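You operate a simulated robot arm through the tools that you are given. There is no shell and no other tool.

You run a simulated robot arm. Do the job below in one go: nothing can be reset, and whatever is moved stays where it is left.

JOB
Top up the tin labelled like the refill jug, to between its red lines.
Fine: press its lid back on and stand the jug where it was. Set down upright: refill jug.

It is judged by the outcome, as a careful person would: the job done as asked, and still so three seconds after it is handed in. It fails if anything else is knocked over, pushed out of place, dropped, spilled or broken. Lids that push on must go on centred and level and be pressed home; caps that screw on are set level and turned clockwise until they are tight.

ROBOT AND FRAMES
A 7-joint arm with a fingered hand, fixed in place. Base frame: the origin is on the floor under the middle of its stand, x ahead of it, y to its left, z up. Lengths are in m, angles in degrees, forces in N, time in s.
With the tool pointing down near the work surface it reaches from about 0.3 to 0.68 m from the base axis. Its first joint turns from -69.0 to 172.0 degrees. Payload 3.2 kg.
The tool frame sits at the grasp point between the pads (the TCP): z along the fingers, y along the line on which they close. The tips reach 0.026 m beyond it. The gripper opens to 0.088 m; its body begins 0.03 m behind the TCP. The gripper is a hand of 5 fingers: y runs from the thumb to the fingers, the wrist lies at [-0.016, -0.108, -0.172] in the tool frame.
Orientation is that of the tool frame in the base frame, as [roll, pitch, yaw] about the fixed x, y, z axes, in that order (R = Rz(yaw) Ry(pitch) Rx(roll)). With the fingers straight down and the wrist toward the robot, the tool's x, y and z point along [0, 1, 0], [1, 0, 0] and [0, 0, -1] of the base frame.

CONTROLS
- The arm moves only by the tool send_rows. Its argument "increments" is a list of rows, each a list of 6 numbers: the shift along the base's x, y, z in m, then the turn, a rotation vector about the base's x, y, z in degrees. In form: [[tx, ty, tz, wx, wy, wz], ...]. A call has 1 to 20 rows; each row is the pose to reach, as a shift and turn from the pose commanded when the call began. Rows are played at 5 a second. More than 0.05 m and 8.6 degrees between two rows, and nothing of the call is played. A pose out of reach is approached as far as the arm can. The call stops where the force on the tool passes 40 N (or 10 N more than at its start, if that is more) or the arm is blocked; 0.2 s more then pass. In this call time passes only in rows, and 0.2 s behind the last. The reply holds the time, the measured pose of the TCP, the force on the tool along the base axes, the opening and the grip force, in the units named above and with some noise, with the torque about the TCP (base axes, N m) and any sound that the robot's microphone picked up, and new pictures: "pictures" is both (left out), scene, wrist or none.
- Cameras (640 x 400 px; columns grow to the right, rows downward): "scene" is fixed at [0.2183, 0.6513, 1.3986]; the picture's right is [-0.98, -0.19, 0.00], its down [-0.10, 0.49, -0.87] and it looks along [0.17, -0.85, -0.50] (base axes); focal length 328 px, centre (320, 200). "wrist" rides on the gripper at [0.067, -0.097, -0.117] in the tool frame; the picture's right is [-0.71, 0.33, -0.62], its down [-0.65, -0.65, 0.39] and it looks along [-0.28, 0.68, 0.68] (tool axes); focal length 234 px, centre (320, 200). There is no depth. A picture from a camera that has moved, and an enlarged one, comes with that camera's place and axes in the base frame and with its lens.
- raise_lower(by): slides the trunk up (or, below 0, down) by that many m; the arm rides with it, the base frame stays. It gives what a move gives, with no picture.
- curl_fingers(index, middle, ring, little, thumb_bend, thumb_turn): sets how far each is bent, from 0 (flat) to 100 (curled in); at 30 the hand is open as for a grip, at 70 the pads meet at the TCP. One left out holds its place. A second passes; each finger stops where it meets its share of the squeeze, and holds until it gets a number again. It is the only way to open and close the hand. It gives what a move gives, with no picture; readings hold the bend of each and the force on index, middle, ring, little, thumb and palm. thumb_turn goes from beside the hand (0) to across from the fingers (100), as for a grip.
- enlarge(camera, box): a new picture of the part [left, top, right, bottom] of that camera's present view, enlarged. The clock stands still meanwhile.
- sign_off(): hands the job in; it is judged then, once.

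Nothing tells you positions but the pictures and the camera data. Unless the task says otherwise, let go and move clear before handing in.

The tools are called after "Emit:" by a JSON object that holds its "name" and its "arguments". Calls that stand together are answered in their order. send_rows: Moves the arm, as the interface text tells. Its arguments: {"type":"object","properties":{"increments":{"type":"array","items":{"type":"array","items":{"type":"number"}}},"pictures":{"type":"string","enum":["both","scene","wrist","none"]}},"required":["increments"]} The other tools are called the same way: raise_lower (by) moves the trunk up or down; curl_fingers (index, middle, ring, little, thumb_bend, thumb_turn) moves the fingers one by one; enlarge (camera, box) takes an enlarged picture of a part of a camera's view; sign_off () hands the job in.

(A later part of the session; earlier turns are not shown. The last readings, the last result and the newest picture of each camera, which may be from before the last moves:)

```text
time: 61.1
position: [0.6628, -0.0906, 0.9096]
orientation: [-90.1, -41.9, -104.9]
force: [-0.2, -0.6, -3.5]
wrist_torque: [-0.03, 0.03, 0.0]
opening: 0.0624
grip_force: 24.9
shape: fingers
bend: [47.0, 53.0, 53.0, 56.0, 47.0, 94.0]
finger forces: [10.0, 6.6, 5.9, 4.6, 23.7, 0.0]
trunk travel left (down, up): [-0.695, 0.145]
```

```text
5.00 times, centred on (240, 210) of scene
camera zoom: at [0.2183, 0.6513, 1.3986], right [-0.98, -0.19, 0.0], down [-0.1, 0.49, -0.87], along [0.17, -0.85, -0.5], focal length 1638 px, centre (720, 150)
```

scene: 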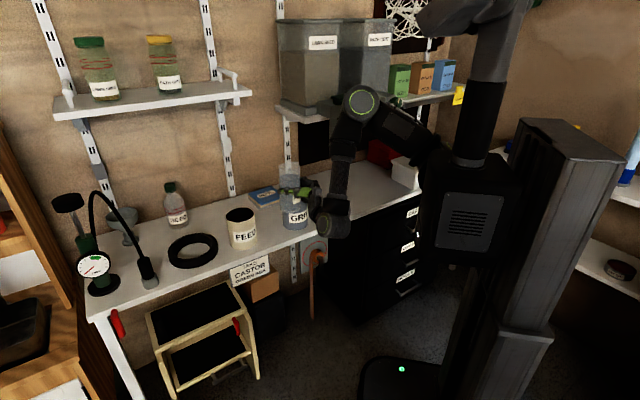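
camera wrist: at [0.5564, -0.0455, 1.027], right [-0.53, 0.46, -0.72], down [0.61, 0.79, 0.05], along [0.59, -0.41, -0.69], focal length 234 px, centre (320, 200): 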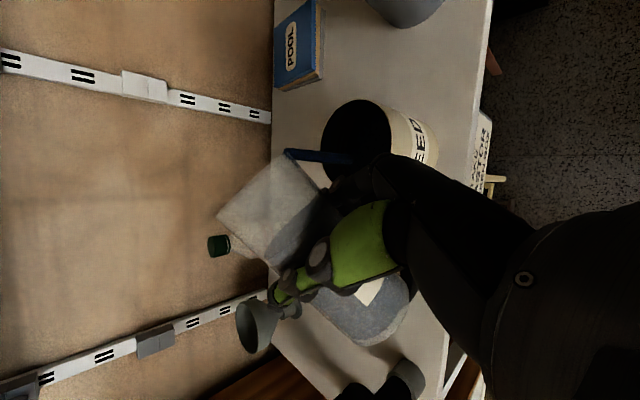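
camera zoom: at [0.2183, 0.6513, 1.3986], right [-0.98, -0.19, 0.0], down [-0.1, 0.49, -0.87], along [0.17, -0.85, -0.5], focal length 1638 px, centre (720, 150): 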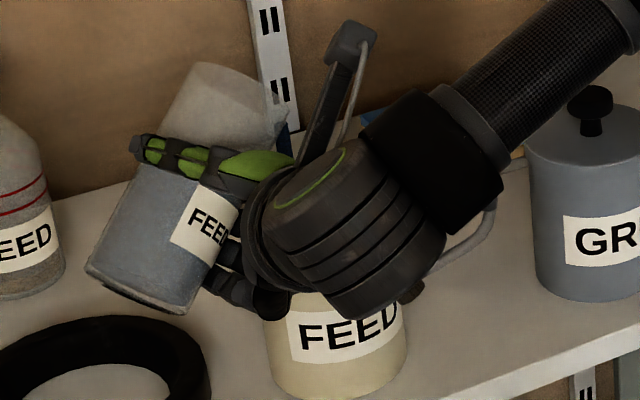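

It still flows gently; by my estimate about 30 cm³ more has gone in, which is still safely below the band. I let it run a little more, then check.

Emit:
{"name": "send_rows", "arguments": {"increments": [[0, 0, 0, 0, 0, 0], [0, 0, 0, 0, 0, 0], [0, 0, 0, 0, 0, 0], [0, 0, 0, 0, 0, 0]], "pictures": "none"}}

Emit:
{"name": "enlarge", "arguments": {"camera": "wrist", "box": [220, 90, 440, 230]}}

Emit:
{"name": "enlarge", "arguments": {"camera": "wrist", "box": [315, 95, 395, 145]}}

```text
time: 62.1
position: [0.6637, -0.0908, 0.9094]
orientation: [-90.2, -41.9, -104.9]
force: [-1.0, 0.0, -3.4]
wrist_torque: [0.0, 0.04, -0.03]
opening: 0.0626
grip_force: 25.9
shape: fingers
bend: [47.0, 53.0, 53.0, 56.0, 47.0, 94.0]
finger forces: [10.1, 6.6, 5.9, 4.6, 23.7, 0.1]
trunk travel left (down, up): [-0.695, 0.145]
```

```text
2.86 times, centred on (330, 160) of wrist
camera zoom: at [0.5564, -0.0454, 1.0269], right [-0.53, 0.46, -0.72], down [0.61, 0.79, 0.05], along [0.59, -0.41, -0.69], focal length 669 px, centre (291, 314)
```

zoom: 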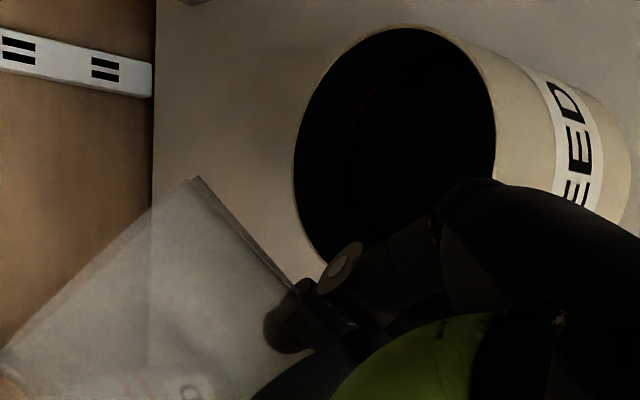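

```text
8.00 times, centred on (355, 120) of wrist
camera zoom: at [0.5564, -0.0454, 1.0269], right [-0.53, 0.46, -0.72], down [0.61, 0.79, 0.05], along [0.59, -0.41, -0.69], focal length 1873 px, centre (40, 840)
```

zoom: 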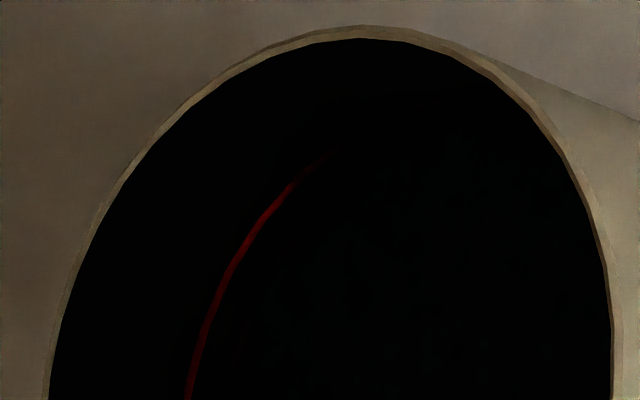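

The flow has stopped at 50°. I tilt back upright and move aside to check the level against the lines.

Emit:
{"name": "send_rows", "arguments": {"increments": [[0, 0.0, 0.0, -8.0, 2.1, 0], [0, 0.0, 0.003, -16.0, 4.3, 0], [0, 0, 0.01, -24.0, 6.4, 0], [0, 0.0, 0.02, -31.9, 8.5, 0], [0, 0, 0.03, -39.8, 10.7, 0], [-0.01, 0.01, 0.04, -46.5, 12.5, 0], [-0.035, 0.025, 0.05, -48.3, 12.9, 0], [-0.07, 0.03, 0.05, -48.3, 12.9, 0], [-0.105, 0.01, 0.05, -48.3, 12.9, 0], [-0.14, -0.015, 0.05, -48.3, 12.9, 0], [-0.175, -0.045, 0.05, -48.3, 12.9, 0], [-0.205, -0.075, 0.05, -48.3, 12.9, 0]], "pictures": "both"}}

Emit:
{"name": "enlarge", "arguments": {"camera": "scene", "box": [236, 208, 254, 222]}}

Emit:
{"name": "enlarge", "arguments": {"camera": "wrist", "box": [260, 325, 330, 400]}}

Emit:
{"name": "enlarge", "arguments": {"camera": "scene", "box": [270, 155, 330, 235]}}

```text
time: 64.7
position: [0.4577, -0.1684, 0.9604]
orientation: [94.8, -88.3, 70.1]
force: [-0.1, -0.4, -3.3]
wrist_torque: [0.01, 0.11, -0.01]
opening: 0.0621
grip_force: 24.8
shape: fingers
bend: [47.0, 53.0, 53.0, 56.0, 47.0, 94.0]
finger forces: [9.0, 6.3, 5.5, 4.1, 24.4, 0.1]
trunk travel left (down, up): [-0.695, 0.145]
camera wrist: at [0.372, -0.0412, 1.0255], right [-0.7, -0.18, -0.7], down [0.54, 0.51, -0.67], along [0.48, -0.84, -0.26], focal length 234 px, centre (320, 200)
```

scene: 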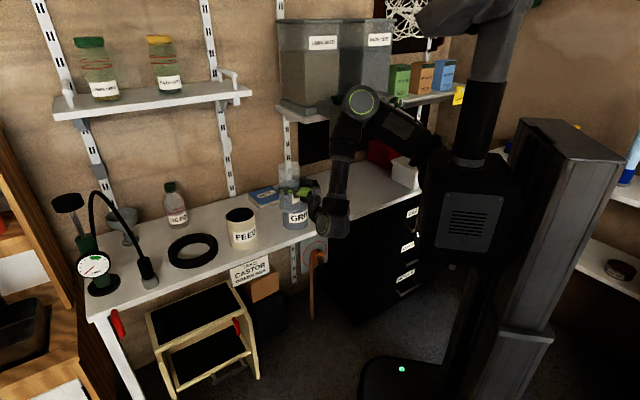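
wrist: 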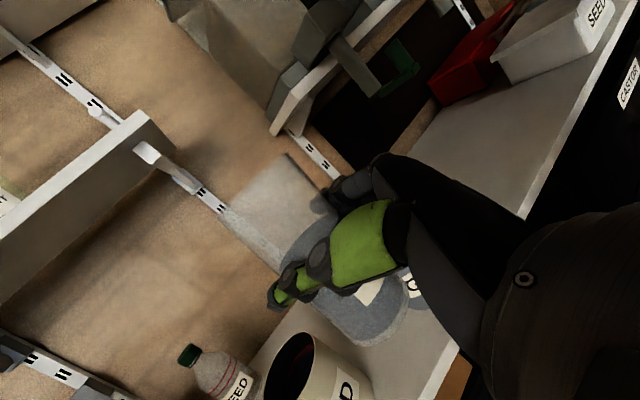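

```text
16.00 times, centred on (245, 215) of scene
camera zoom: at [0.2183, 0.6513, 1.3986], right [-0.98, -0.19, 0.0], down [-0.1, 0.49, -0.87], along [0.17, -0.85, -0.5], focal length 5242 px, centre (1520, -40)
```

zoom: 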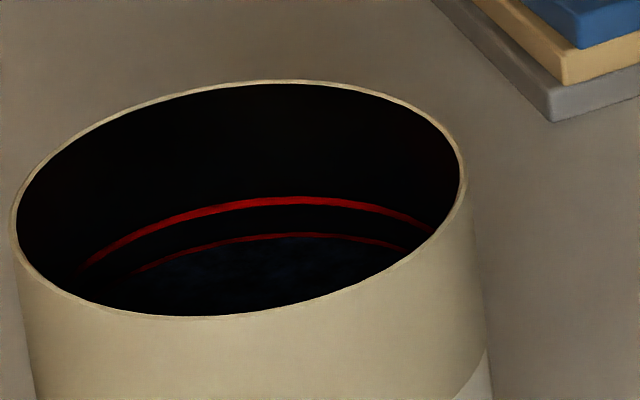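

```text
5.33 times, centred on (295, 362) of wrist
camera zoom: at [0.372, -0.0412, 1.0255], right [-0.7, -0.18, -0.7], down [0.54, 0.51, -0.67], along [0.48, -0.84, -0.26], focal length 1249 px, centre (453, -667)
```

zoom: 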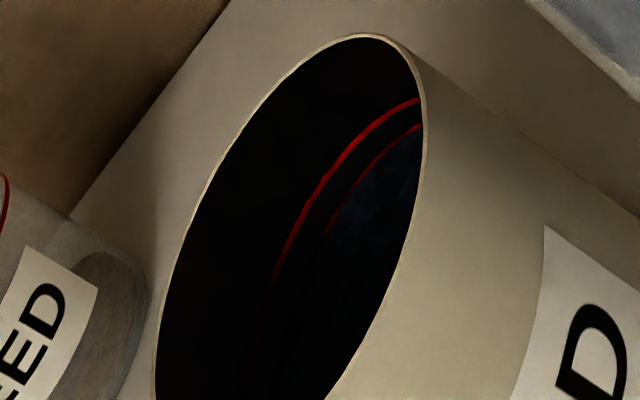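

```text
5.00 times, centred on (300, 195) of scene
camera zoom: at [0.2183, 0.6513, 1.3986], right [-0.98, -0.19, 0.0], down [-0.1, 0.49, -0.87], along [0.17, -0.85, -0.5], focal length 1638 px, centre (420, 225)
```

zoom: 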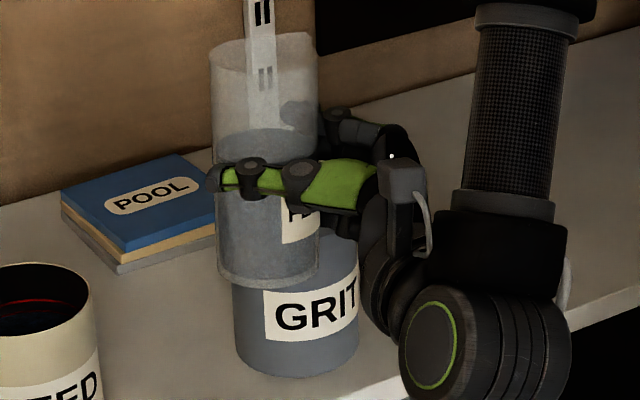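

Now the content shows: it is exactly at the lower red line. I need about 4–5 mm more (roughly 25 cm³), so I go back and tilt just 3° further than last time, letting it settle.

Emit:
{"name": "send_rows", "arguments": {"increments": [[0.03, 0.03, 0, 0, 0, 0], [0.065, 0.06, 0, 0, 0, 0], [0.1, 0.085, 0, 0, 0, 0], [0.135, 0.105, 0, 0, 0, 0], [0.17, 0.1, 0, 0, 0, 0], [0.195, 0.085, -0.015, 0, 0, 0], [0.205, 0.075, -0.03, 0, 0, 0], [0.205, 0.075, -0.033, 7.7, -2.07, 0], [0.205, 0.075, -0.037, 15.5, -4.1, 0], [0.205, 0.075, -0.041, 23.2, -6.2, 0], [0.205, 0.075, -0.046, 30.9, -8.3, 0], [0.205, 0.075, -0.05, 38.6, -10.4, 0], [0.205, 0.075, -0.05, 45.4, -12.2, 0], [0.205, 0.075, -0.05, 49.3, -13.2, 0], [0.205, 0.075, -0.05, 50.7, -13.6, 0]], "pictures": "none"}}

Emit:
{"name": "enlarge", "arguments": {"camera": "wrist", "box": [220, 80, 440, 230]}}

Emit:
{"name": "enlarge", "arguments": {"camera": "wrist", "box": [310, 85, 390, 145]}}

```text
time: 67.9
position: [0.6633, -0.0911, 0.9084]
orientation: [-90.1, -39.4, -104.9]
force: [0.9, 0.3, -2.9]
wrist_torque: [-0.02, 0.07, -0.01]
opening: 0.0622
grip_force: 25.4
shape: fingers
bend: [47.0, 53.0, 53.0, 56.0, 47.0, 94.0]
finger forces: [9.8, 6.8, 5.9, 4.4, 23.5, 0.0]
trunk travel left (down, up): [-0.695, 0.145]
```

```text
2.67 times, centred on (330, 155) of wrist
camera zoom: at [0.5545, -0.0505, 1.0273], right [-0.52, 0.49, -0.7], down [0.61, 0.79, 0.09], along [0.6, -0.38, -0.7], focal length 624 px, centre (293, 320)
```

zoom: 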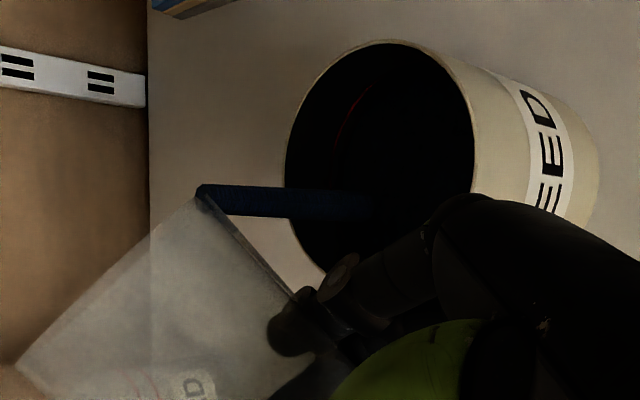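

```text
6.67 times, centred on (350, 115) of wrist
camera zoom: at [0.5545, -0.0505, 1.0273], right [-0.52, 0.49, -0.7], down [0.61, 0.79, 0.09], along [0.6, -0.38, -0.7], focal length 1561 px, centre (120, 767)
```

zoom: 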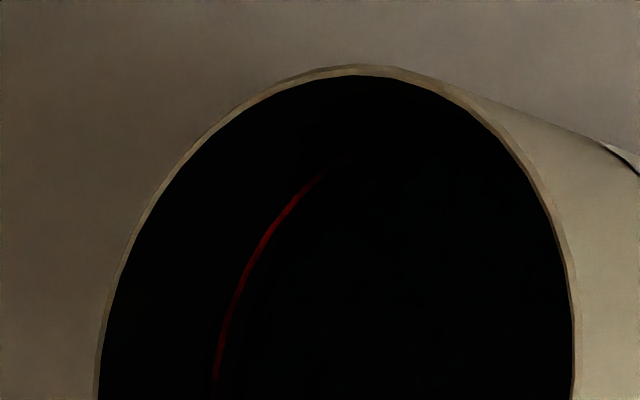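

It is flowing. I hold briefly and look again.

Emit:
{"name": "send_rows", "arguments": {"increments": [[0, 0, 0, 0, 0, 0], [0, 0, 0, 0, 0, 0]], "pictures": "none"}}

Emit:
{"name": "enlarge", "arguments": {"camera": "wrist", "box": [220, 80, 440, 230]}}

Emit:
{"name": "enlarge", "arguments": {"camera": "wrist", "box": [310, 85, 390, 145]}}

Emit:
{"name": "enlarge", "arguments": {"camera": "scene", "box": [200, 170, 280, 250]}}

```text
time: 68.5
position: [0.6642, -0.0913, 0.9088]
orientation: [-90.2, -39.5, -104.8]
force: [0.6, -0.3, -2.9]
wrist_torque: [-0.03, 0.07, -0.02]
opening: 0.0621
grip_force: 25.5
shape: fingers
bend: [47.0, 53.0, 53.0, 56.0, 47.0, 94.0]
finger forces: [9.9, 6.7, 5.9, 4.4, 23.5, 0.0]
trunk travel left (down, up): [-0.695, 0.145]
```

```text
2.67 times, centred on (330, 155) of wrist
camera zoom: at [0.5546, -0.0505, 1.0274], right [-0.52, 0.49, -0.7], down [0.61, 0.79, 0.09], along [0.6, -0.38, -0.7], focal length 624 px, centre (293, 320)
```

zoom: 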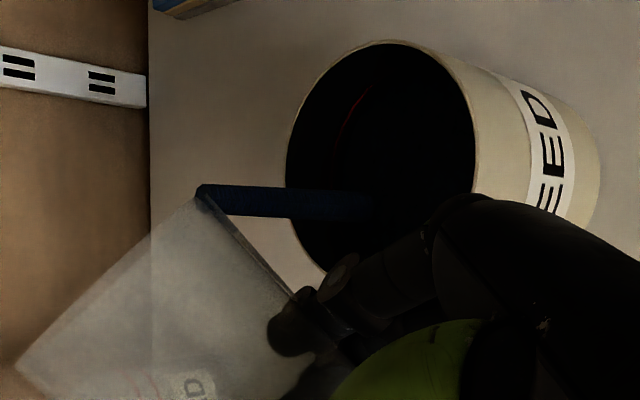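

```text
6.67 times, centred on (350, 115) of wrist
camera zoom: at [0.5546, -0.0505, 1.0274], right [-0.52, 0.49, -0.7], down [0.61, 0.79, 0.09], along [0.6, -0.38, -0.7], focal length 1561 px, centre (120, 767)
```

zoom: 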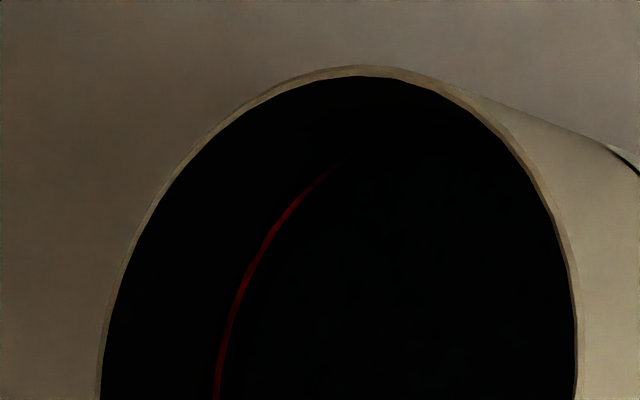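

```text
5.00 times, centred on (240, 210) of scene
camera zoom: at [0.2183, 0.6513, 1.3986], right [-0.98, -0.19, 0.0], down [-0.1, 0.49, -0.87], along [0.17, -0.85, -0.5], focal length 1638 px, centre (720, 150)
```

zoom: 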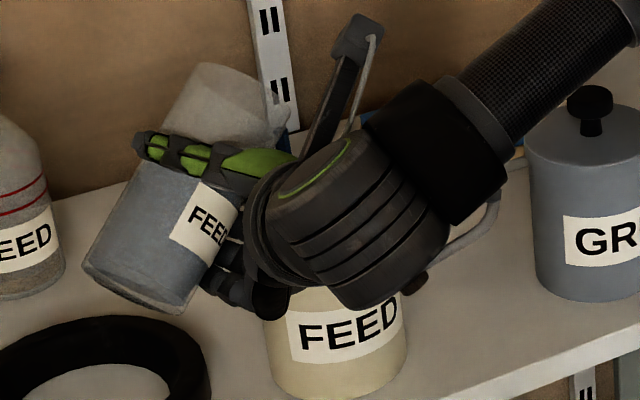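

That should be close to the middle of the band. I stop here, tilt back and check.

Emit:
{"name": "send_rows", "arguments": {"increments": [[0, 0.0, 0.0, -8.0, 2.1, 0], [0, 0.0, 0.003, -16.0, 4.3, 0], [0, 0, 0.01, -24.0, 6.4, 0], [0, 0.0, 0.02, -31.9, 8.5, 0], [0, 0, 0.03, -39.8, 10.7, 0], [-0.01, 0.01, 0.04, -47.5, 12.7, 0], [-0.035, 0.025, 0.05, -51.2, 13.7, 0], [-0.07, 0.03, 0.05, -51.2, 13.7, 0], [-0.105, 0.01, 0.05, -51.2, 13.7, 0], [-0.14, -0.015, 0.05, -51.2, 13.7, 0], [-0.175, -0.045, 0.05, -51.2, 13.7, 0], [-0.205, -0.075, 0.05, -51.2, 13.7, 0]], "pictures": "both"}}

Emit:
{"name": "enlarge", "arguments": {"camera": "scene", "box": [236, 208, 254, 222]}}

Emit:
{"name": "enlarge", "arguments": {"camera": "wrist", "box": [260, 325, 330, 400]}}

Emit:
{"name": "enlarge", "arguments": {"camera": "scene", "box": [215, 195, 300, 265]}}

```text
time: 71.1
position: [0.4579, -0.1687, 0.9603]
orientation: [92.4, -87.7, 72.6]
force: [0.6, 0.0, -3.2]
wrist_torque: [0.0, 0.08, 0.02]
opening: 0.062
grip_force: 24.9
shape: fingers
bend: [47.0, 53.0, 53.0, 56.0, 47.0, 94.0]
finger forces: [9.2, 6.4, 5.5, 4.1, 24.3, 0.1]
trunk travel left (down, up): [-0.695, 0.145]
camera wrist: at [0.3716, -0.0413, 1.0243], right [-0.7, -0.19, -0.69], down [0.54, 0.51, -0.67], along [0.48, -0.84, -0.25], focal length 234 px, centre (320, 200)
```

scene: 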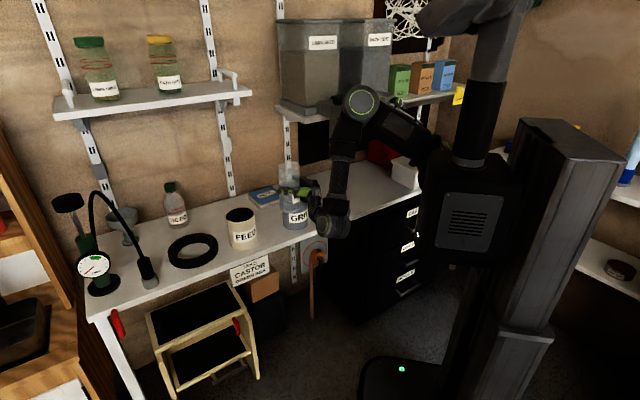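
wrist: 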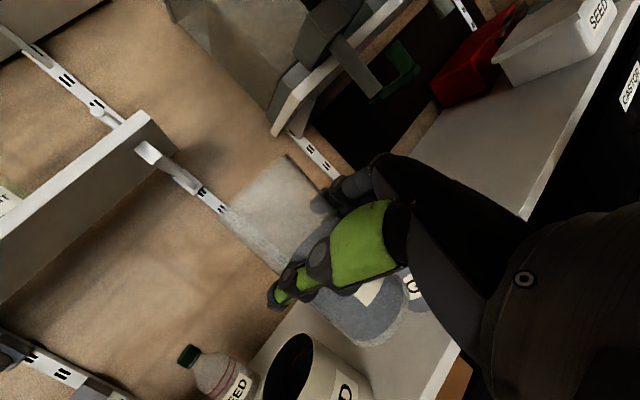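

```text
16.00 times, centred on (245, 215) of scene
camera zoom: at [0.2183, 0.6513, 1.3986], right [-0.98, -0.19, 0.0], down [-0.1, 0.49, -0.87], along [0.17, -0.85, -0.5], focal length 5242 px, centre (1520, -40)
```

zoom: 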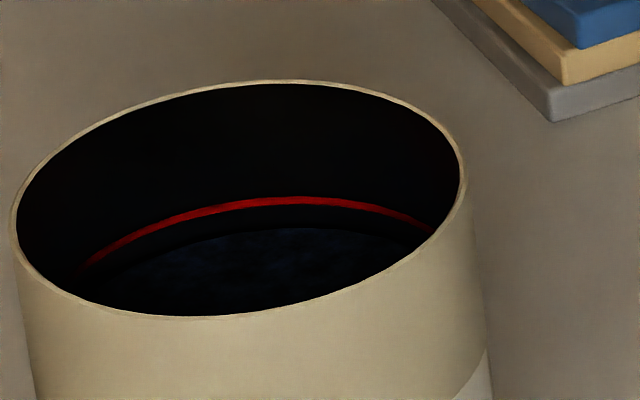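

```text
5.33 times, centred on (295, 362) of wrist
camera zoom: at [0.3716, -0.0413, 1.0243], right [-0.7, -0.19, -0.69], down [0.54, 0.51, -0.67], along [0.48, -0.84, -0.25], focal length 1249 px, centre (453, -667)
```

zoom: 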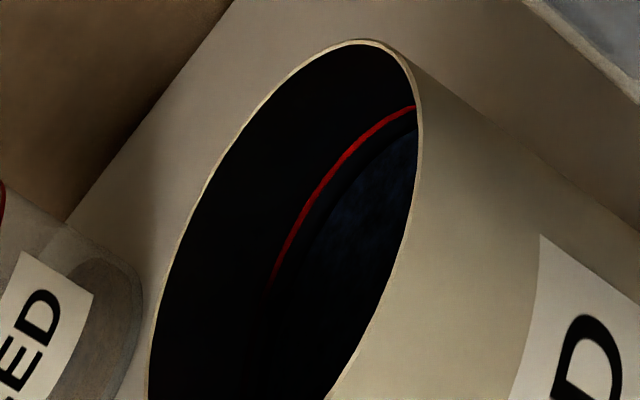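

```text
5.71 times, centred on (258, 230) of scene
camera zoom: at [0.2183, 0.6513, 1.3986], right [-0.98, -0.19, 0.0], down [-0.1, 0.49, -0.87], along [0.17, -0.85, -0.5], focal length 1872 px, centre (677, 29)
```

zoom: 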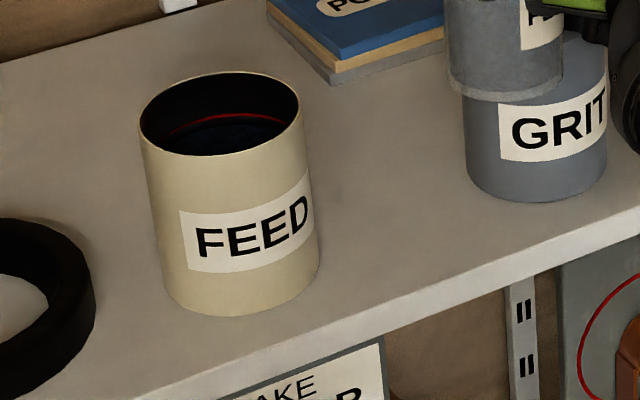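

The level is now just above the lower line (about a quarter of the way up the band). One more small dose of the same kind should bring it to the middle, so I repeat the short pour.

Emit:
{"name": "send_rows", "arguments": {"increments": [[0.03, 0.03, 0, 0, 0, 0], [0.065, 0.06, 0, 0, 0, 0], [0.1, 0.085, 0, 0, 0, 0], [0.135, 0.105, 0, 0, 0, 0], [0.17, 0.1, 0, 0, 0, 0], [0.195, 0.085, -0.015, 0, 0, 0], [0.205, 0.075, -0.03, 0, 0, 0], [0.205, 0.075, -0.033, 7.7, -2.07, 0], [0.205, 0.075, -0.037, 15.5, -4.1, 0], [0.205, 0.075, -0.041, 23.2, -6.2, 0], [0.205, 0.075, -0.046, 30.9, -8.3, 0], [0.205, 0.075, -0.05, 38.6, -10.4, 0], [0.205, 0.075, -0.05, 45.4, -12.2, 0], [0.205, 0.075, -0.05, 49.8, -13.4, 0], [0.205, 0.075, -0.05, 51.2, -13.7, 0]], "pictures": "none"}}

Emit:
{"name": "enlarge", "arguments": {"camera": "wrist", "box": [220, 80, 440, 230]}}

```text
time: 74.3
position: [0.6651, -0.0903, 0.9087]
orientation: [-90.2, -39.2, -104.8]
force: [0.4, -0.1, -3.5]
wrist_torque: [0.0, 0.05, 0.01]
opening: 0.062
grip_force: 25.7
shape: fingers
bend: [47.0, 53.0, 53.0, 57.0, 47.0, 94.0]
finger forces: [9.8, 6.8, 6.0, 4.3, 23.4, 0.1]
trunk travel left (down, up): [-0.695, 0.145]
```

```text
2.67 times, centred on (330, 155) of wrist
camera zoom: at [0.5549, -0.0503, 1.0274], right [-0.52, 0.49, -0.7], down [0.61, 0.79, 0.09], along [0.6, -0.38, -0.7], focal length 624 px, centre (293, 320)
```

zoom: 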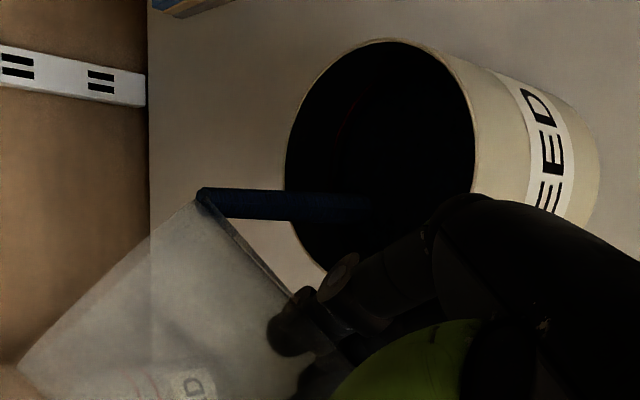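

It is flowing into the mouth as before. I hold for a couple of rows and then tilt back and move aside to check.

Emit:
{"name": "send_rows", "arguments": {"increments": [[0, 0, 0, 0, 0, 0], [0, 0, 0, 0, 0, 0], [0, 0.0, 0.0, -8.0, 2.1, 0], [0, 0.0, 0.003, -16.0, 4.3, 0], [0, 0, 0.01, -24.0, 6.4, 0], [0, 0.0, 0.02, -31.9, 8.5, 0], [0, 0, 0.03, -39.8, 10.7, 0], [-0.01, 0.01, 0.04, -47.5, 12.7, 0], [-0.035, 0.025, 0.05, -51.2, 13.7, 0], [-0.07, 0.03, 0.05, -51.2, 13.7, 0], [-0.105, 0.01, 0.05, -51.2, 13.7, 0], [-0.14, -0.015, 0.05, -51.2, 13.7, 0], [-0.175, -0.045, 0.05, -51.2, 13.7, 0], [-0.205, -0.075, 0.05, -51.2, 13.7, 0]], "pictures": "both"}}

Emit:
{"name": "enlarge", "arguments": {"camera": "scene", "box": [236, 208, 254, 222]}}

Emit:
{"name": "enlarge", "arguments": {"camera": "wrist", "box": [260, 325, 330, 400]}}

Emit:
{"name": "enlarge", "arguments": {"camera": "scene", "box": [215, 195, 300, 265]}}

```text
time: 77.3
position: [0.4561, -0.1686, 0.9605]
orientation: [94.8, -87.7, 70.2]
force: [-0.4, -0.3, -4.1]
wrist_torque: [0.02, 0.06, 0.02]
opening: 0.0622
grip_force: 24.8
shape: fingers
bend: [47.0, 53.0, 53.0, 57.0, 47.0, 94.0]
finger forces: [8.9, 6.5, 5.4, 3.9, 24.2, 0.1]
trunk travel left (down, up): [-0.695, 0.145]
camera wrist: at [0.3704, -0.0417, 1.0235], right [-0.7, -0.19, -0.69], down [0.54, 0.51, -0.67], along [0.48, -0.84, -0.25], focal length 234 px, centre (320, 200)
```

scene: 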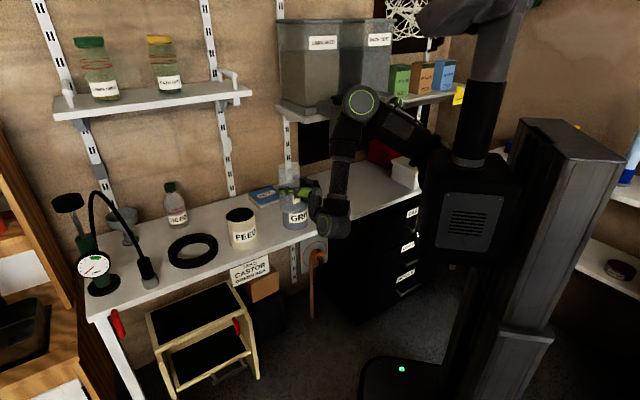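
wrist: 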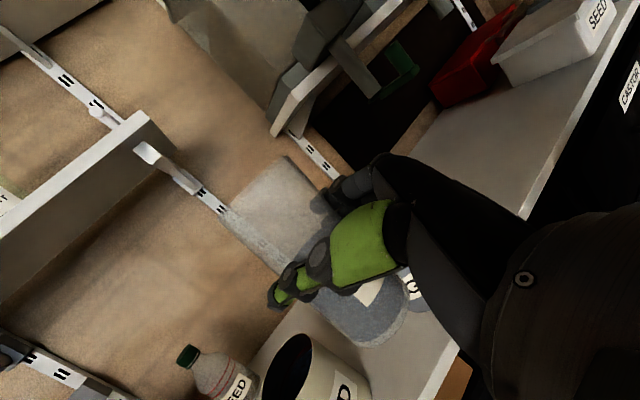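

```text
16.00 times, centred on (245, 215) of scene
camera zoom: at [0.2183, 0.6513, 1.3986], right [-0.98, -0.19, 0.0], down [-0.1, 0.49, -0.87], along [0.17, -0.85, -0.5], focal length 5242 px, centre (1520, -40)
```

zoom: 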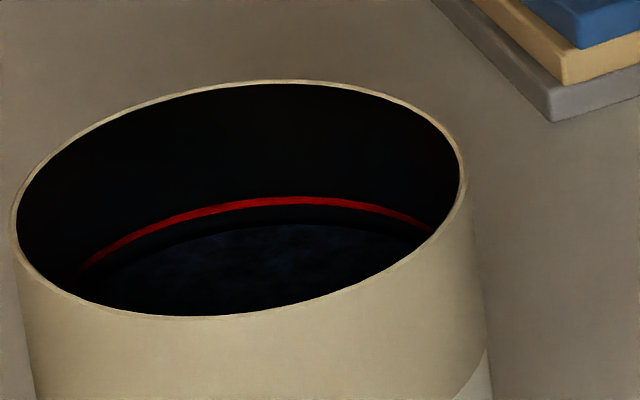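

```text
5.33 times, centred on (295, 362) of wrist
camera zoom: at [0.3704, -0.0417, 1.0235], right [-0.7, -0.19, -0.69], down [0.54, 0.51, -0.67], along [0.48, -0.84, -0.25], focal length 1249 px, centre (453, -667)
```

zoom: 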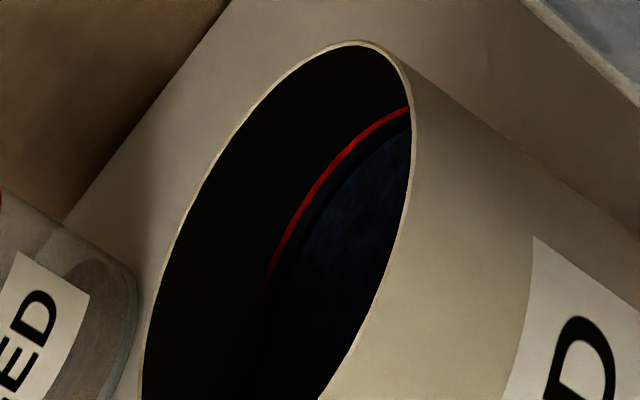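

```text
5.71 times, centred on (258, 230) of scene
camera zoom: at [0.2183, 0.6513, 1.3986], right [-0.98, -0.19, 0.0], down [-0.1, 0.49, -0.87], along [0.17, -0.85, -0.5], focal length 1872 px, centre (677, 29)
```

zoom: 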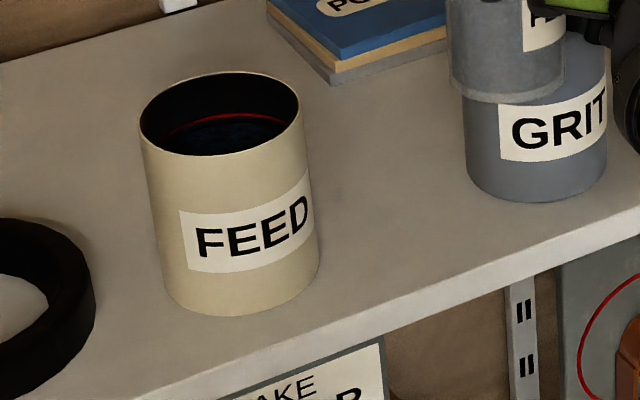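

The level now lies about a third of the way up between the red lines: the lower line is covered and the upper one is fully visible, and nothing is spilled. Pouring is done. I restore the trunk height and carry the jug back along the same route.

Emit:
{"name": "raise_lower", "arguments": {"by": 0.13}}

Emit:
{"name": "send_rows", "arguments": {"increments": [[0, 0, -0.04, 0, 0, 0], [0, 0, -0.08, 0, 0, 0], [-0.01, -0.008, -0.12, 0, 0, -2], [-0.025, -0.02, -0.143, 0, 0, -4]], "pictures": "none"}}

```text
time: 78.9
position: [0.4575, -0.1682, 1.0904]
orientation: [92.0, -87.6, 73.0]
force: [-1.0, -0.5, -3.1]
wrist_torque: [-0.04, 0.03, 0.01]
opening: 0.0621
grip_force: 24.6
shape: fingers
bend: [47.0, 53.0, 53.0, 57.0, 47.0, 94.0]
finger forces: [9.0, 6.5, 5.6, 3.9, 24.2, 0.1]
trunk travel left (down, up): [-0.825, 0.015]
```

```text
time: 79.9
position: [0.4342, -0.1884, 0.9488]
orientation: [91.0, -87.7, 70.1]
force: [0.6, -0.2, -3.2]
wrist_torque: [-0.01, 0.07, 0.0]
opening: 0.0622
grip_force: 24.5
shape: fingers
bend: [47.0, 53.0, 53.0, 57.0, 47.0, 95.0]
finger forces: [9.1, 6.5, 5.6, 4.0, 24.4, 0.0]
trunk travel left (down, up): [-0.825, 0.015]
```

Back on the route at trunk-high. I carry the jug right, yawing back to the bench-square pose.

Emit:
{"name": "send_rows", "arguments": {"increments": [[-0.0288, -0.0282, -0.005, 0, 0, -2.9], [-0.0577, -0.0565, -0.013, 0, 0, -5.8], [-0.0865, -0.0847, -0.022, 0, 0, -8.7], [-0.1153, -0.113, -0.032, 0, 0, -11.6], [-0.1442, -0.1412, -0.042, 0, 0, -14.5], [-0.173, -0.1695, -0.052, 0, 0, -17.4], [-0.2018, -0.1977, -0.062, 0, 0, -20.3], [-0.2307, -0.226, -0.072, 0, 0, -23.2], [-0.2595, -0.2542, -0.08, 0, 0, -26.1]], "pictures": "both"}}

```text
time: 81.9
position: [0.1718, -0.4432, 0.8655]
orientation: [92.2, -87.7, 42.7]
force: [0.1, -0.1, -2.8]
wrist_torque: [0.03, 0.06, 0.01]
opening: 0.062
grip_force: 24.9
shape: fingers
bend: [47.0, 53.0, 53.0, 57.0, 47.0, 95.0]
finger forces: [8.9, 6.5, 5.5, 3.8, 24.1, 0.1]
trunk travel left (down, up): [-0.825, 0.015]
camera wrist: at [0.1604, -0.288, 0.9294], right [-0.7, 0.19, -0.69], down [0.72, 0.17, -0.68], along [-0.01, -0.97, -0.25], focal length 234 px, centre (320, 200)
```

scene: 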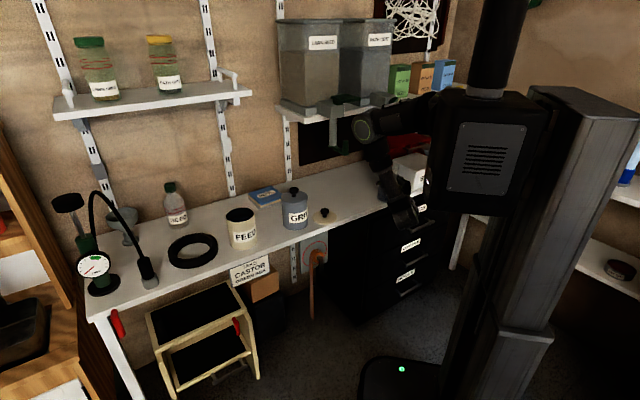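
wrist: 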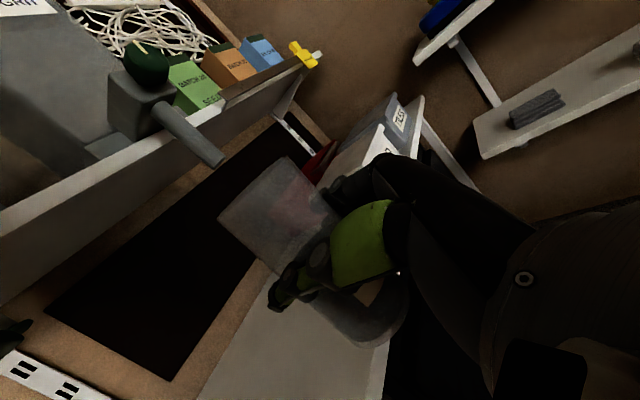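

The jug is lined up in front of its place. I move it forward over its original spot (allowing for the ~12 mm shift when I gripped it) and stop about 1.5 cm above the bench.

Emit:
{"name": "send_rows", "arguments": {"increments": [[0.017, -0.0197, -0.004, 0, 0, 0], [0.0344, -0.0393, -0.009, 0, 0, 0], [0.0516, -0.059, -0.014, 0, 0, 0], [0.0688, -0.0786, -0.019, 0, 0, 0], [0.086, -0.0983, -0.023, 0, 0, 0], [0.086, -0.0983, -0.037, 0, 0, 0], [0.086, -0.0983, -0.05, 0, 0, 0]], "pictures": "both"}}

Emit:
{"name": "enlarge", "arguments": {"camera": "scene", "box": [340, 150, 400, 210]}}

Emit:
{"name": "enlarge", "arguments": {"camera": "wrist", "box": [200, 140, 440, 380]}}

```text
time: 83.5
position: [0.26, -0.5403, 0.815]
orientation: [89.7, -87.6, 45.2]
force: [-0.4, 0.1, -3.6]
wrist_torque: [0.02, 0.05, 0.02]
opening: 0.0619
grip_force: 24.8
shape: fingers
bend: [47.0, 53.0, 53.0, 57.0, 47.0, 95.0]
finger forces: [9.1, 6.6, 5.4, 3.9, 24.2, 0.1]
trunk travel left (down, up): [-0.825, 0.015]
camera wrist: at [0.2494, -0.3865, 0.8789], right [-0.7, 0.19, -0.69], down [0.72, 0.17, -0.68], along [-0.01, -0.97, -0.25], focal length 234 px, centre (320, 200)
```

scene: 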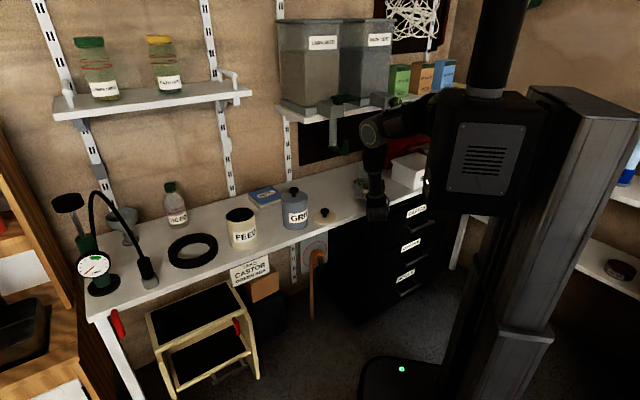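
wrist: 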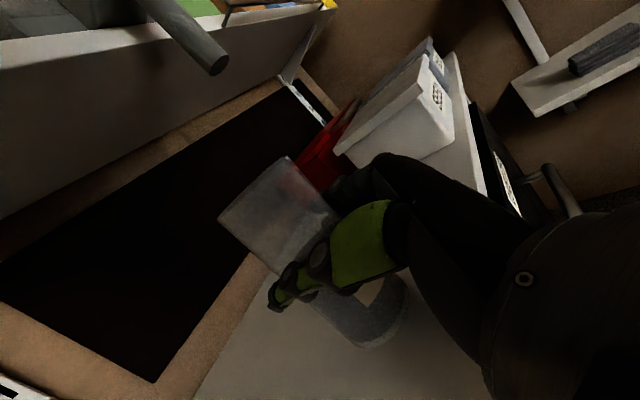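

```text
6.67 times, centred on (370, 180) of scene
camera zoom: at [0.2183, 0.6513, 1.3986], right [-0.98, -0.19, 0.0], down [-0.1, 0.49, -0.87], along [0.17, -0.85, -0.5], focal length 2184 px, centre (-13, 333)
```

zoom: 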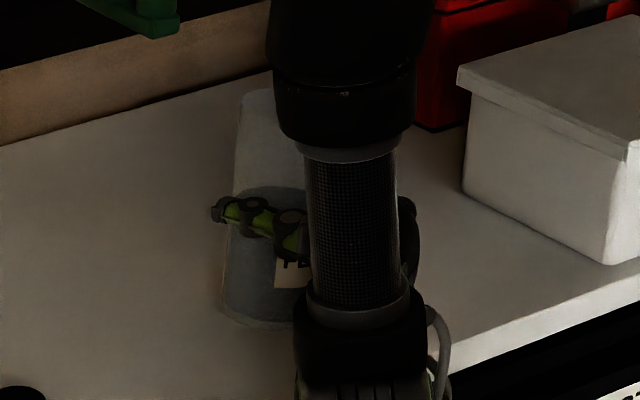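

```text
1.67 times, centred on (320, 260) of wrist
camera zoom: at [0.2494, -0.3865, 0.8789], right [-0.7, 0.19, -0.69], down [0.72, 0.17, -0.68], along [-0.01, -0.97, -0.25], focal length 390 px, centre (320, 100)
```

zoom: 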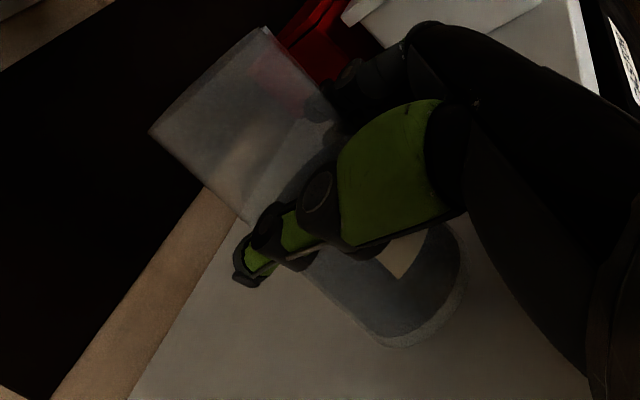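

The jug looks about 8 mm left of its old spot and perhaps slightly tilted in this view. I enlarge to judge its uprightness.

Emit:
{"name": "enlarge", "arguments": {"camera": "scene", "box": [346, 158, 386, 206]}}

```text
8.33 times, centred on (366, 182) of scene
camera zoom: at [0.2183, 0.6513, 1.3986], right [-0.98, -0.19, 0.0], down [-0.1, 0.49, -0.87], along [0.17, -0.85, -0.5], focal length 2730 px, centre (-63, 350)
```

zoom: 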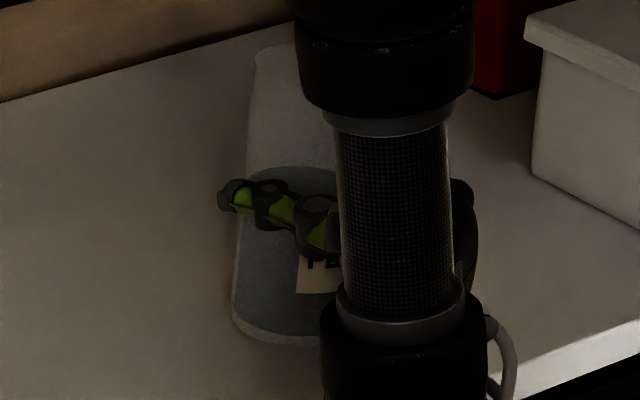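

It is within about 1° of upright. I correct that small lean, shift 8 mm right to the original spot, and lower to just above the bench.

Emit:
{"name": "send_rows", "arguments": {"increments": [[-0.004, -0.0008, 0, 0.25, 0.4, 0], [-0.008, -0.0015, 0, 0.5, 0.8, 0], [-0.008, -0.0015, -0.004, 0.5, 0.8, 0], [-0.008, -0.0015, -0.008, 0.5, 0.8, 0], [-0.008, -0.0015, -0.01, 0.5, 0.8, 0]], "pictures": "none"}}

Emit:
{"name": "enlarge", "arguments": {"camera": "scene", "box": [340, 150, 400, 210]}}

Emit:
{"name": "enlarge", "arguments": {"camera": "wrist", "box": [200, 140, 440, 380]}}

```text
time: 84.7
position: [0.2509, -0.5425, 0.8062]
orientation: [110.8, -87.2, 24.2]
force: [0.1, -0.2, -2.9]
wrist_torque: [0.01, 0.08, -0.03]
opening: 0.0622
grip_force: 24.8
shape: fingers
bend: [47.0, 53.0, 53.0, 57.0, 47.0, 95.0]
finger forces: [8.9, 6.5, 5.5, 3.9, 24.2, 0.0]
trunk travel left (down, up): [-0.825, 0.015]
```

```text
6.67 times, centred on (370, 180) of scene
camera zoom: at [0.2183, 0.6513, 1.3986], right [-0.98, -0.19, 0.0], down [-0.1, 0.49, -0.87], along [0.17, -0.85, -0.5], focal length 2184 px, centre (-13, 333)
```

zoom: 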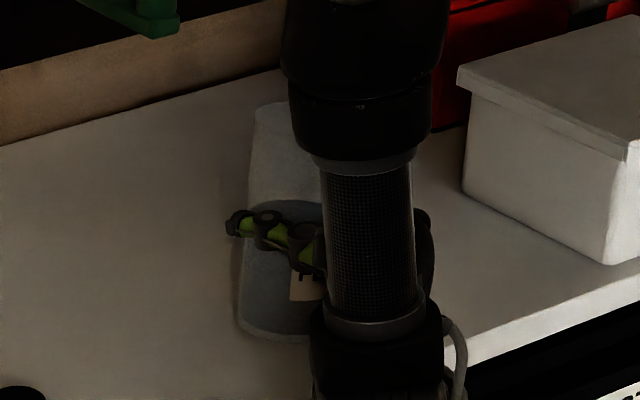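

```text
1.67 times, centred on (320, 260) of wrist
camera zoom: at [0.2412, -0.3892, 0.8715], right [-0.71, 0.19, -0.68], down [0.71, 0.17, -0.68], along [-0.01, -0.97, -0.26], focal length 390 px, centre (320, 100)
```

zoom: 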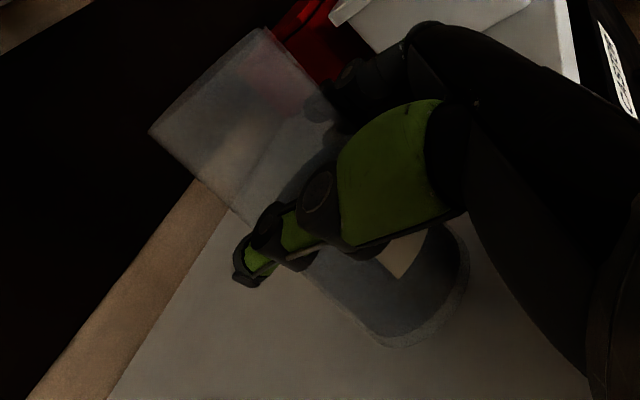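

Emit:
{"name": "enlarge", "arguments": {"camera": "scene", "box": [352, 162, 376, 204]}}

Emit:
{"name": "enlarge", "arguments": {"camera": "scene", "box": [350, 186, 374, 206]}}

```text
9.52 times, centred on (364, 183) of scene
camera zoom: at [0.2183, 0.6513, 1.3986], right [-0.98, -0.19, 0.0], down [-0.1, 0.49, -0.87], along [0.17, -0.85, -0.5], focal length 3120 px, centre (-99, 362)
```

zoom: 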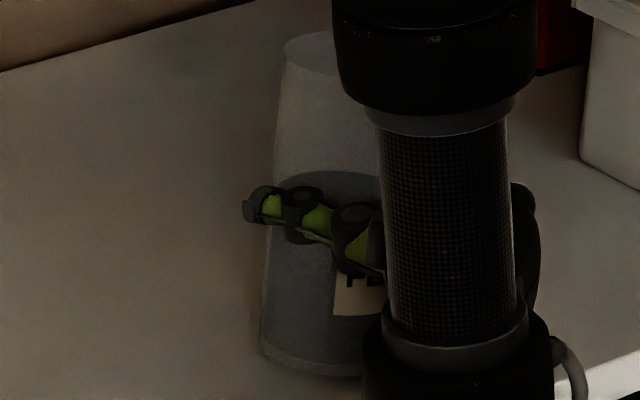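

```text
16.00 times, centred on (362, 196) of scene
camera zoom: at [0.2183, 0.6513, 1.3986], right [-0.98, -0.19, 0.0], down [-0.1, 0.49, -0.87], along [0.17, -0.85, -0.5], focal length 5242 px, centre (-352, 264)
```

zoom: 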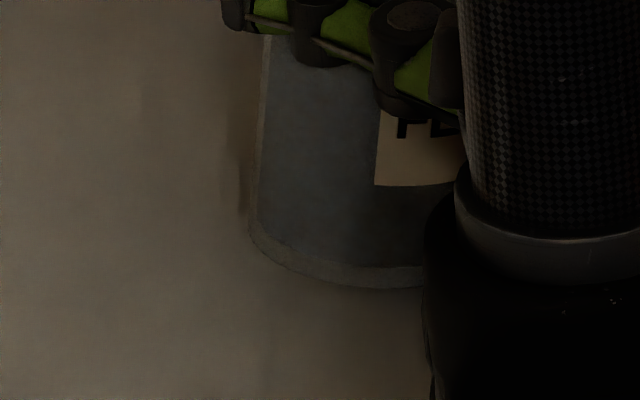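

The jug is upright within about half a degree and, once lowered 4–5 mm, will stand within a millimetre or two of its original place. I lower until its weight comes off the hand.

Emit:
{"name": "send_rows", "arguments": {"increments": [[0, 0, -0.002, 0, 0, 0], [0, 0, -0.004, 0, 0, 0]], "pictures": "none"}}

Emit:
{"name": "send_rows", "arguments": {"increments": [[0, 0, -0.001, 0, 0, 0]], "pictures": "none"}}

Emit:
{"name": "enlarge", "arguments": {"camera": "scene", "box": [350, 186, 374, 206]}}

```text
time: 85.3
position: [0.2508, -0.5417, 0.8038]
orientation: [102.9, -87.3, 31.8]
force: [-1.1, 0.0, 11.0]
wrist_torque: [-0.4, -0.02, 0.01]
opening: 0.0626
grip_force: 25.0
shape: fingers
bend: [47.0, 53.0, 53.0, 57.0, 47.0, 94.0]
finger forces: [8.9, 6.2, 6.2, 3.5, 25.4, 0.0]
trunk travel left (down, up): [-0.825, 0.015]
```

```text
time: 85.7
position: [0.2501, -0.541, 0.8028]
orientation: [103.1, -87.2, 31.8]
force: [0.1, 0.5, 16.5]
wrist_torque: [-0.52, -0.03, -0.01]
opening: 0.0625
grip_force: 25.5
shape: fingers
bend: [47.0, 53.0, 53.0, 57.0, 47.0, 94.0]
finger forces: [8.8, 6.2, 6.3, 3.6, 25.4, 0.1]
trunk travel left (down, up): [-0.825, 0.015]
```

```text
16.00 times, centred on (362, 196) of scene
camera zoom: at [0.2183, 0.6513, 1.3986], right [-0.98, -0.19, 0.0], down [-0.1, 0.49, -0.87], along [0.17, -0.85, -0.5], focal length 5242 px, centre (-352, 264)
```

zoom: 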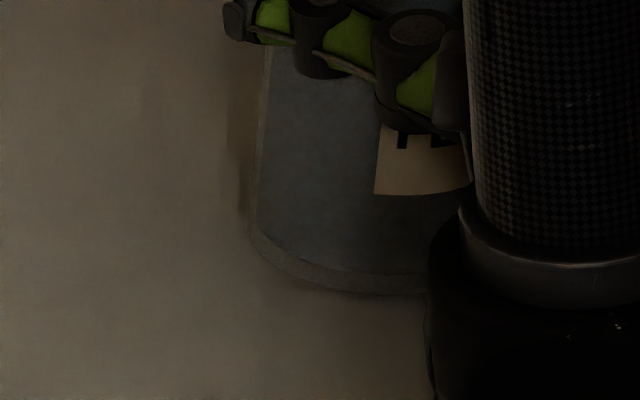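

It is standing on the bench (16 N upward reaction), in its original position. I ease up 2 mm to take off the pressing, then open the hand.

Emit:
{"name": "send_rows", "arguments": {"increments": [[0, 0, 0.002, 0, 0, 0]], "pictures": "none"}}

```text
time: 86.1
position: [0.2501, -0.5418, 0.8044]
orientation: [107.8, -87.2, 27.1]
force: [0.2, -0.3, 11.7]
wrist_torque: [-0.49, -0.05, 0.02]
opening: 0.0621
grip_force: 24.5
shape: fingers
bend: [47.0, 53.0, 53.0, 57.0, 47.0, 94.0]
finger forces: [9.3, 6.3, 6.1, 3.3, 24.7, 0.0]
trunk travel left (down, up): [-0.825, 0.015]
```

Emit:
{"name": "send_rows", "arguments": {"increments": [[0, 0, 0.002, 0, 0, 0]], "pictures": "none"}}

```text
time: 86.5
position: [0.251, -0.541, 0.8052]
orientation: [113.7, -87.4, 21.2]
force: [-0.4, -1.5, 4.3]
wrist_torque: [-0.29, -0.03, -0.03]
opening: 0.0622
grip_force: 25.0
shape: fingers
bend: [47.0, 53.0, 53.0, 57.0, 47.0, 94.0]
finger forces: [9.3, 6.6, 6.2, 4.1, 24.3, 0.0]
trunk travel left (down, up): [-0.825, 0.015]
```

The remaining load is small (one edge touching first by under a millimetre), so it will settle flat. I open the hand in stages.

Emit:
{"name": "curl_fingers", "arguments": {"index": 44, "middle": 44, "ring": 44, "little": 44, "thumb_bend": 43}}

Emit:
{"name": "curl_fingers", "arguments": {"index": 30, "middle": 32, "ring": 32, "little": 32, "thumb_bend": 30}}

Emit:
{"name": "enlarge", "arguments": {"camera": "scene", "box": [340, 150, 400, 210]}}

Emit:
{"name": "enlarge", "arguments": {"camera": "wrist", "box": [200, 140, 440, 380]}}

```text
time: 87.5
position: [0.2514, -0.5418, 0.8055]
orientation: [109.9, -87.3, 25.1]
force: [-0.5, 0.7, 0.5]
wrist_torque: [0.0, 0.01, -0.01]
opening: 0.062
grip_force: 0.7
shape: fingers
bend: [43.0, 44.0, 44.0, 44.0, 42.0, 96.0]
finger forces: [0.5, 0.1, 0.0, 0.0, 1.3, 0.0]
trunk travel left (down, up): [-0.825, 0.015]
```

```text
time: 88.5
position: [0.2503, -0.542, 0.8044]
orientation: [110.1, -87.2, 24.8]
force: [-0.1, -0.3, -0.2]
wrist_torque: [0.0, 0.0, -0.02]
opening: 0.0877
grip_force: 0.1
shape: fingers
bend: [30.0, 32.0, 32.0, 32.0, 30.0, 94.0]
finger forces: [0.0, 0.1, 0.0, 0.0, 0.1, 0.1]
trunk travel left (down, up): [-0.825, 0.015]
```

```text
6.67 times, centred on (370, 180) of scene
camera zoom: at [0.2183, 0.6513, 1.3986], right [-0.98, -0.19, 0.0], down [-0.1, 0.49, -0.87], along [0.17, -0.85, -0.5], focal length 2184 px, centre (-13, 333)
```

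zoom: 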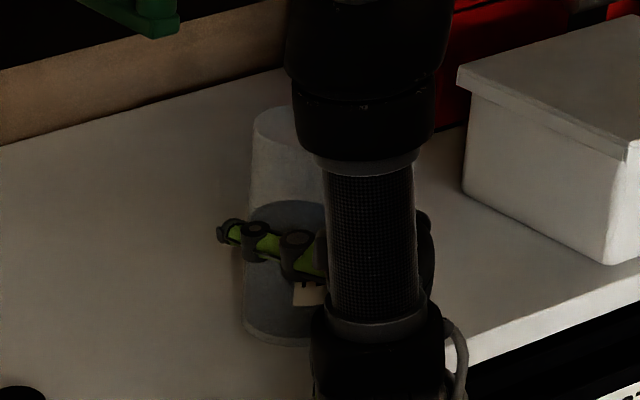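

```text
1.67 times, centred on (320, 260) of wrist
camera zoom: at [0.2409, -0.3882, 0.8707], right [-0.71, 0.19, -0.68], down [0.71, 0.17, -0.68], along [-0.01, -0.97, -0.26], focal length 390 px, centre (320, 100)
```

zoom: 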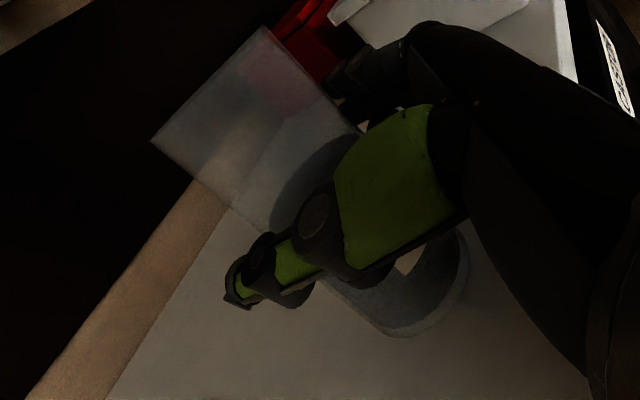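

The jug stands free. I open the fingers a little wider for clearance and draw the hand straight back.

Emit:
{"name": "curl_fingers", "arguments": {"index": 22, "middle": 22, "ring": 22, "little": 22, "thumb_bend": 25}}

Emit:
{"name": "send_rows", "arguments": {"increments": [[-0.01, 0.01, 0, 0, 0, 0], [-0.025, 0.025, 0, 0, 0, 0], [-0.045, 0.045, 0, 0, 0, 0], [-0.065, 0.065, 0, 0, 0, 0], [-0.09, 0.09, 0.0, 0, 0, 0]], "pictures": "both"}}

Emit:
{"name": "enlarge", "arguments": {"camera": "scene", "box": [340, 150, 400, 210]}}

```text
time: 89.5
position: [0.2519, -0.5421, 0.806]
orientation: [109.3, -87.2, 25.7]
force: [0.1, 0.1, -0.1]
wrist_torque: [0.0, -0.03, -0.04]
opening: 0.1012
grip_force: 0.1
shape: fingers
bend: [22.0, 22.0, 22.0, 22.0, 25.0, 94.0]
finger forces: [0.0, 0.0, 0.0, 0.0, 0.0, 0.0]
trunk travel left (down, up): [-0.825, 0.015]
```

```text
time: 90.7
position: [0.1637, -0.4524, 0.8057]
orientation: [109.7, -87.3, 25.4]
force: [0.5, 0.3, -0.7]
wrist_torque: [0.02, -0.03, -0.04]
opening: 0.101
grip_force: 0.0
shape: fingers
bend: [22.0, 22.0, 22.0, 22.0, 25.0, 94.0]
finger forces: [0.0, 0.0, 0.0, 0.1, 0.0, 0.0]
trunk travel left (down, up): [-0.825, 0.015]
camera wrist: at [0.1531, -0.2981, 0.8709], right [-0.7, 0.19, -0.68], down [0.71, 0.17, -0.68], along [-0.01, -0.97, -0.26], focal length 234 px, centre (320, 200)
```

scene: 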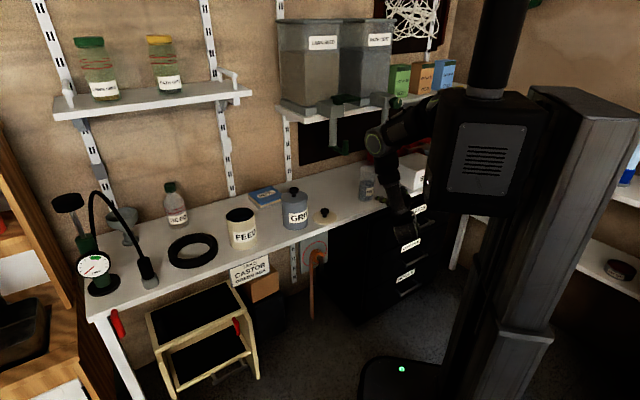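
wrist: 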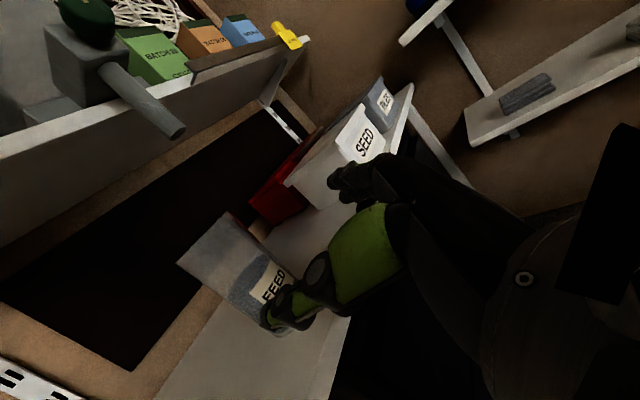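

```text
6.67 times, centred on (370, 180) of scene
camera zoom: at [0.2183, 0.6513, 1.3986], right [-0.98, -0.19, 0.0], down [-0.1, 0.49, -0.87], along [0.17, -0.85, -0.5], focal length 2184 px, centre (-13, 333)
```

zoom: 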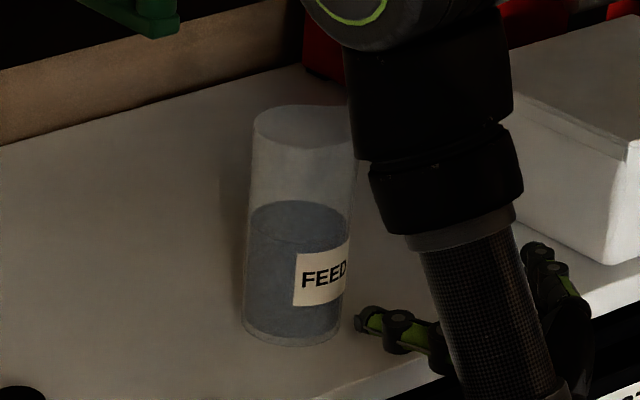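

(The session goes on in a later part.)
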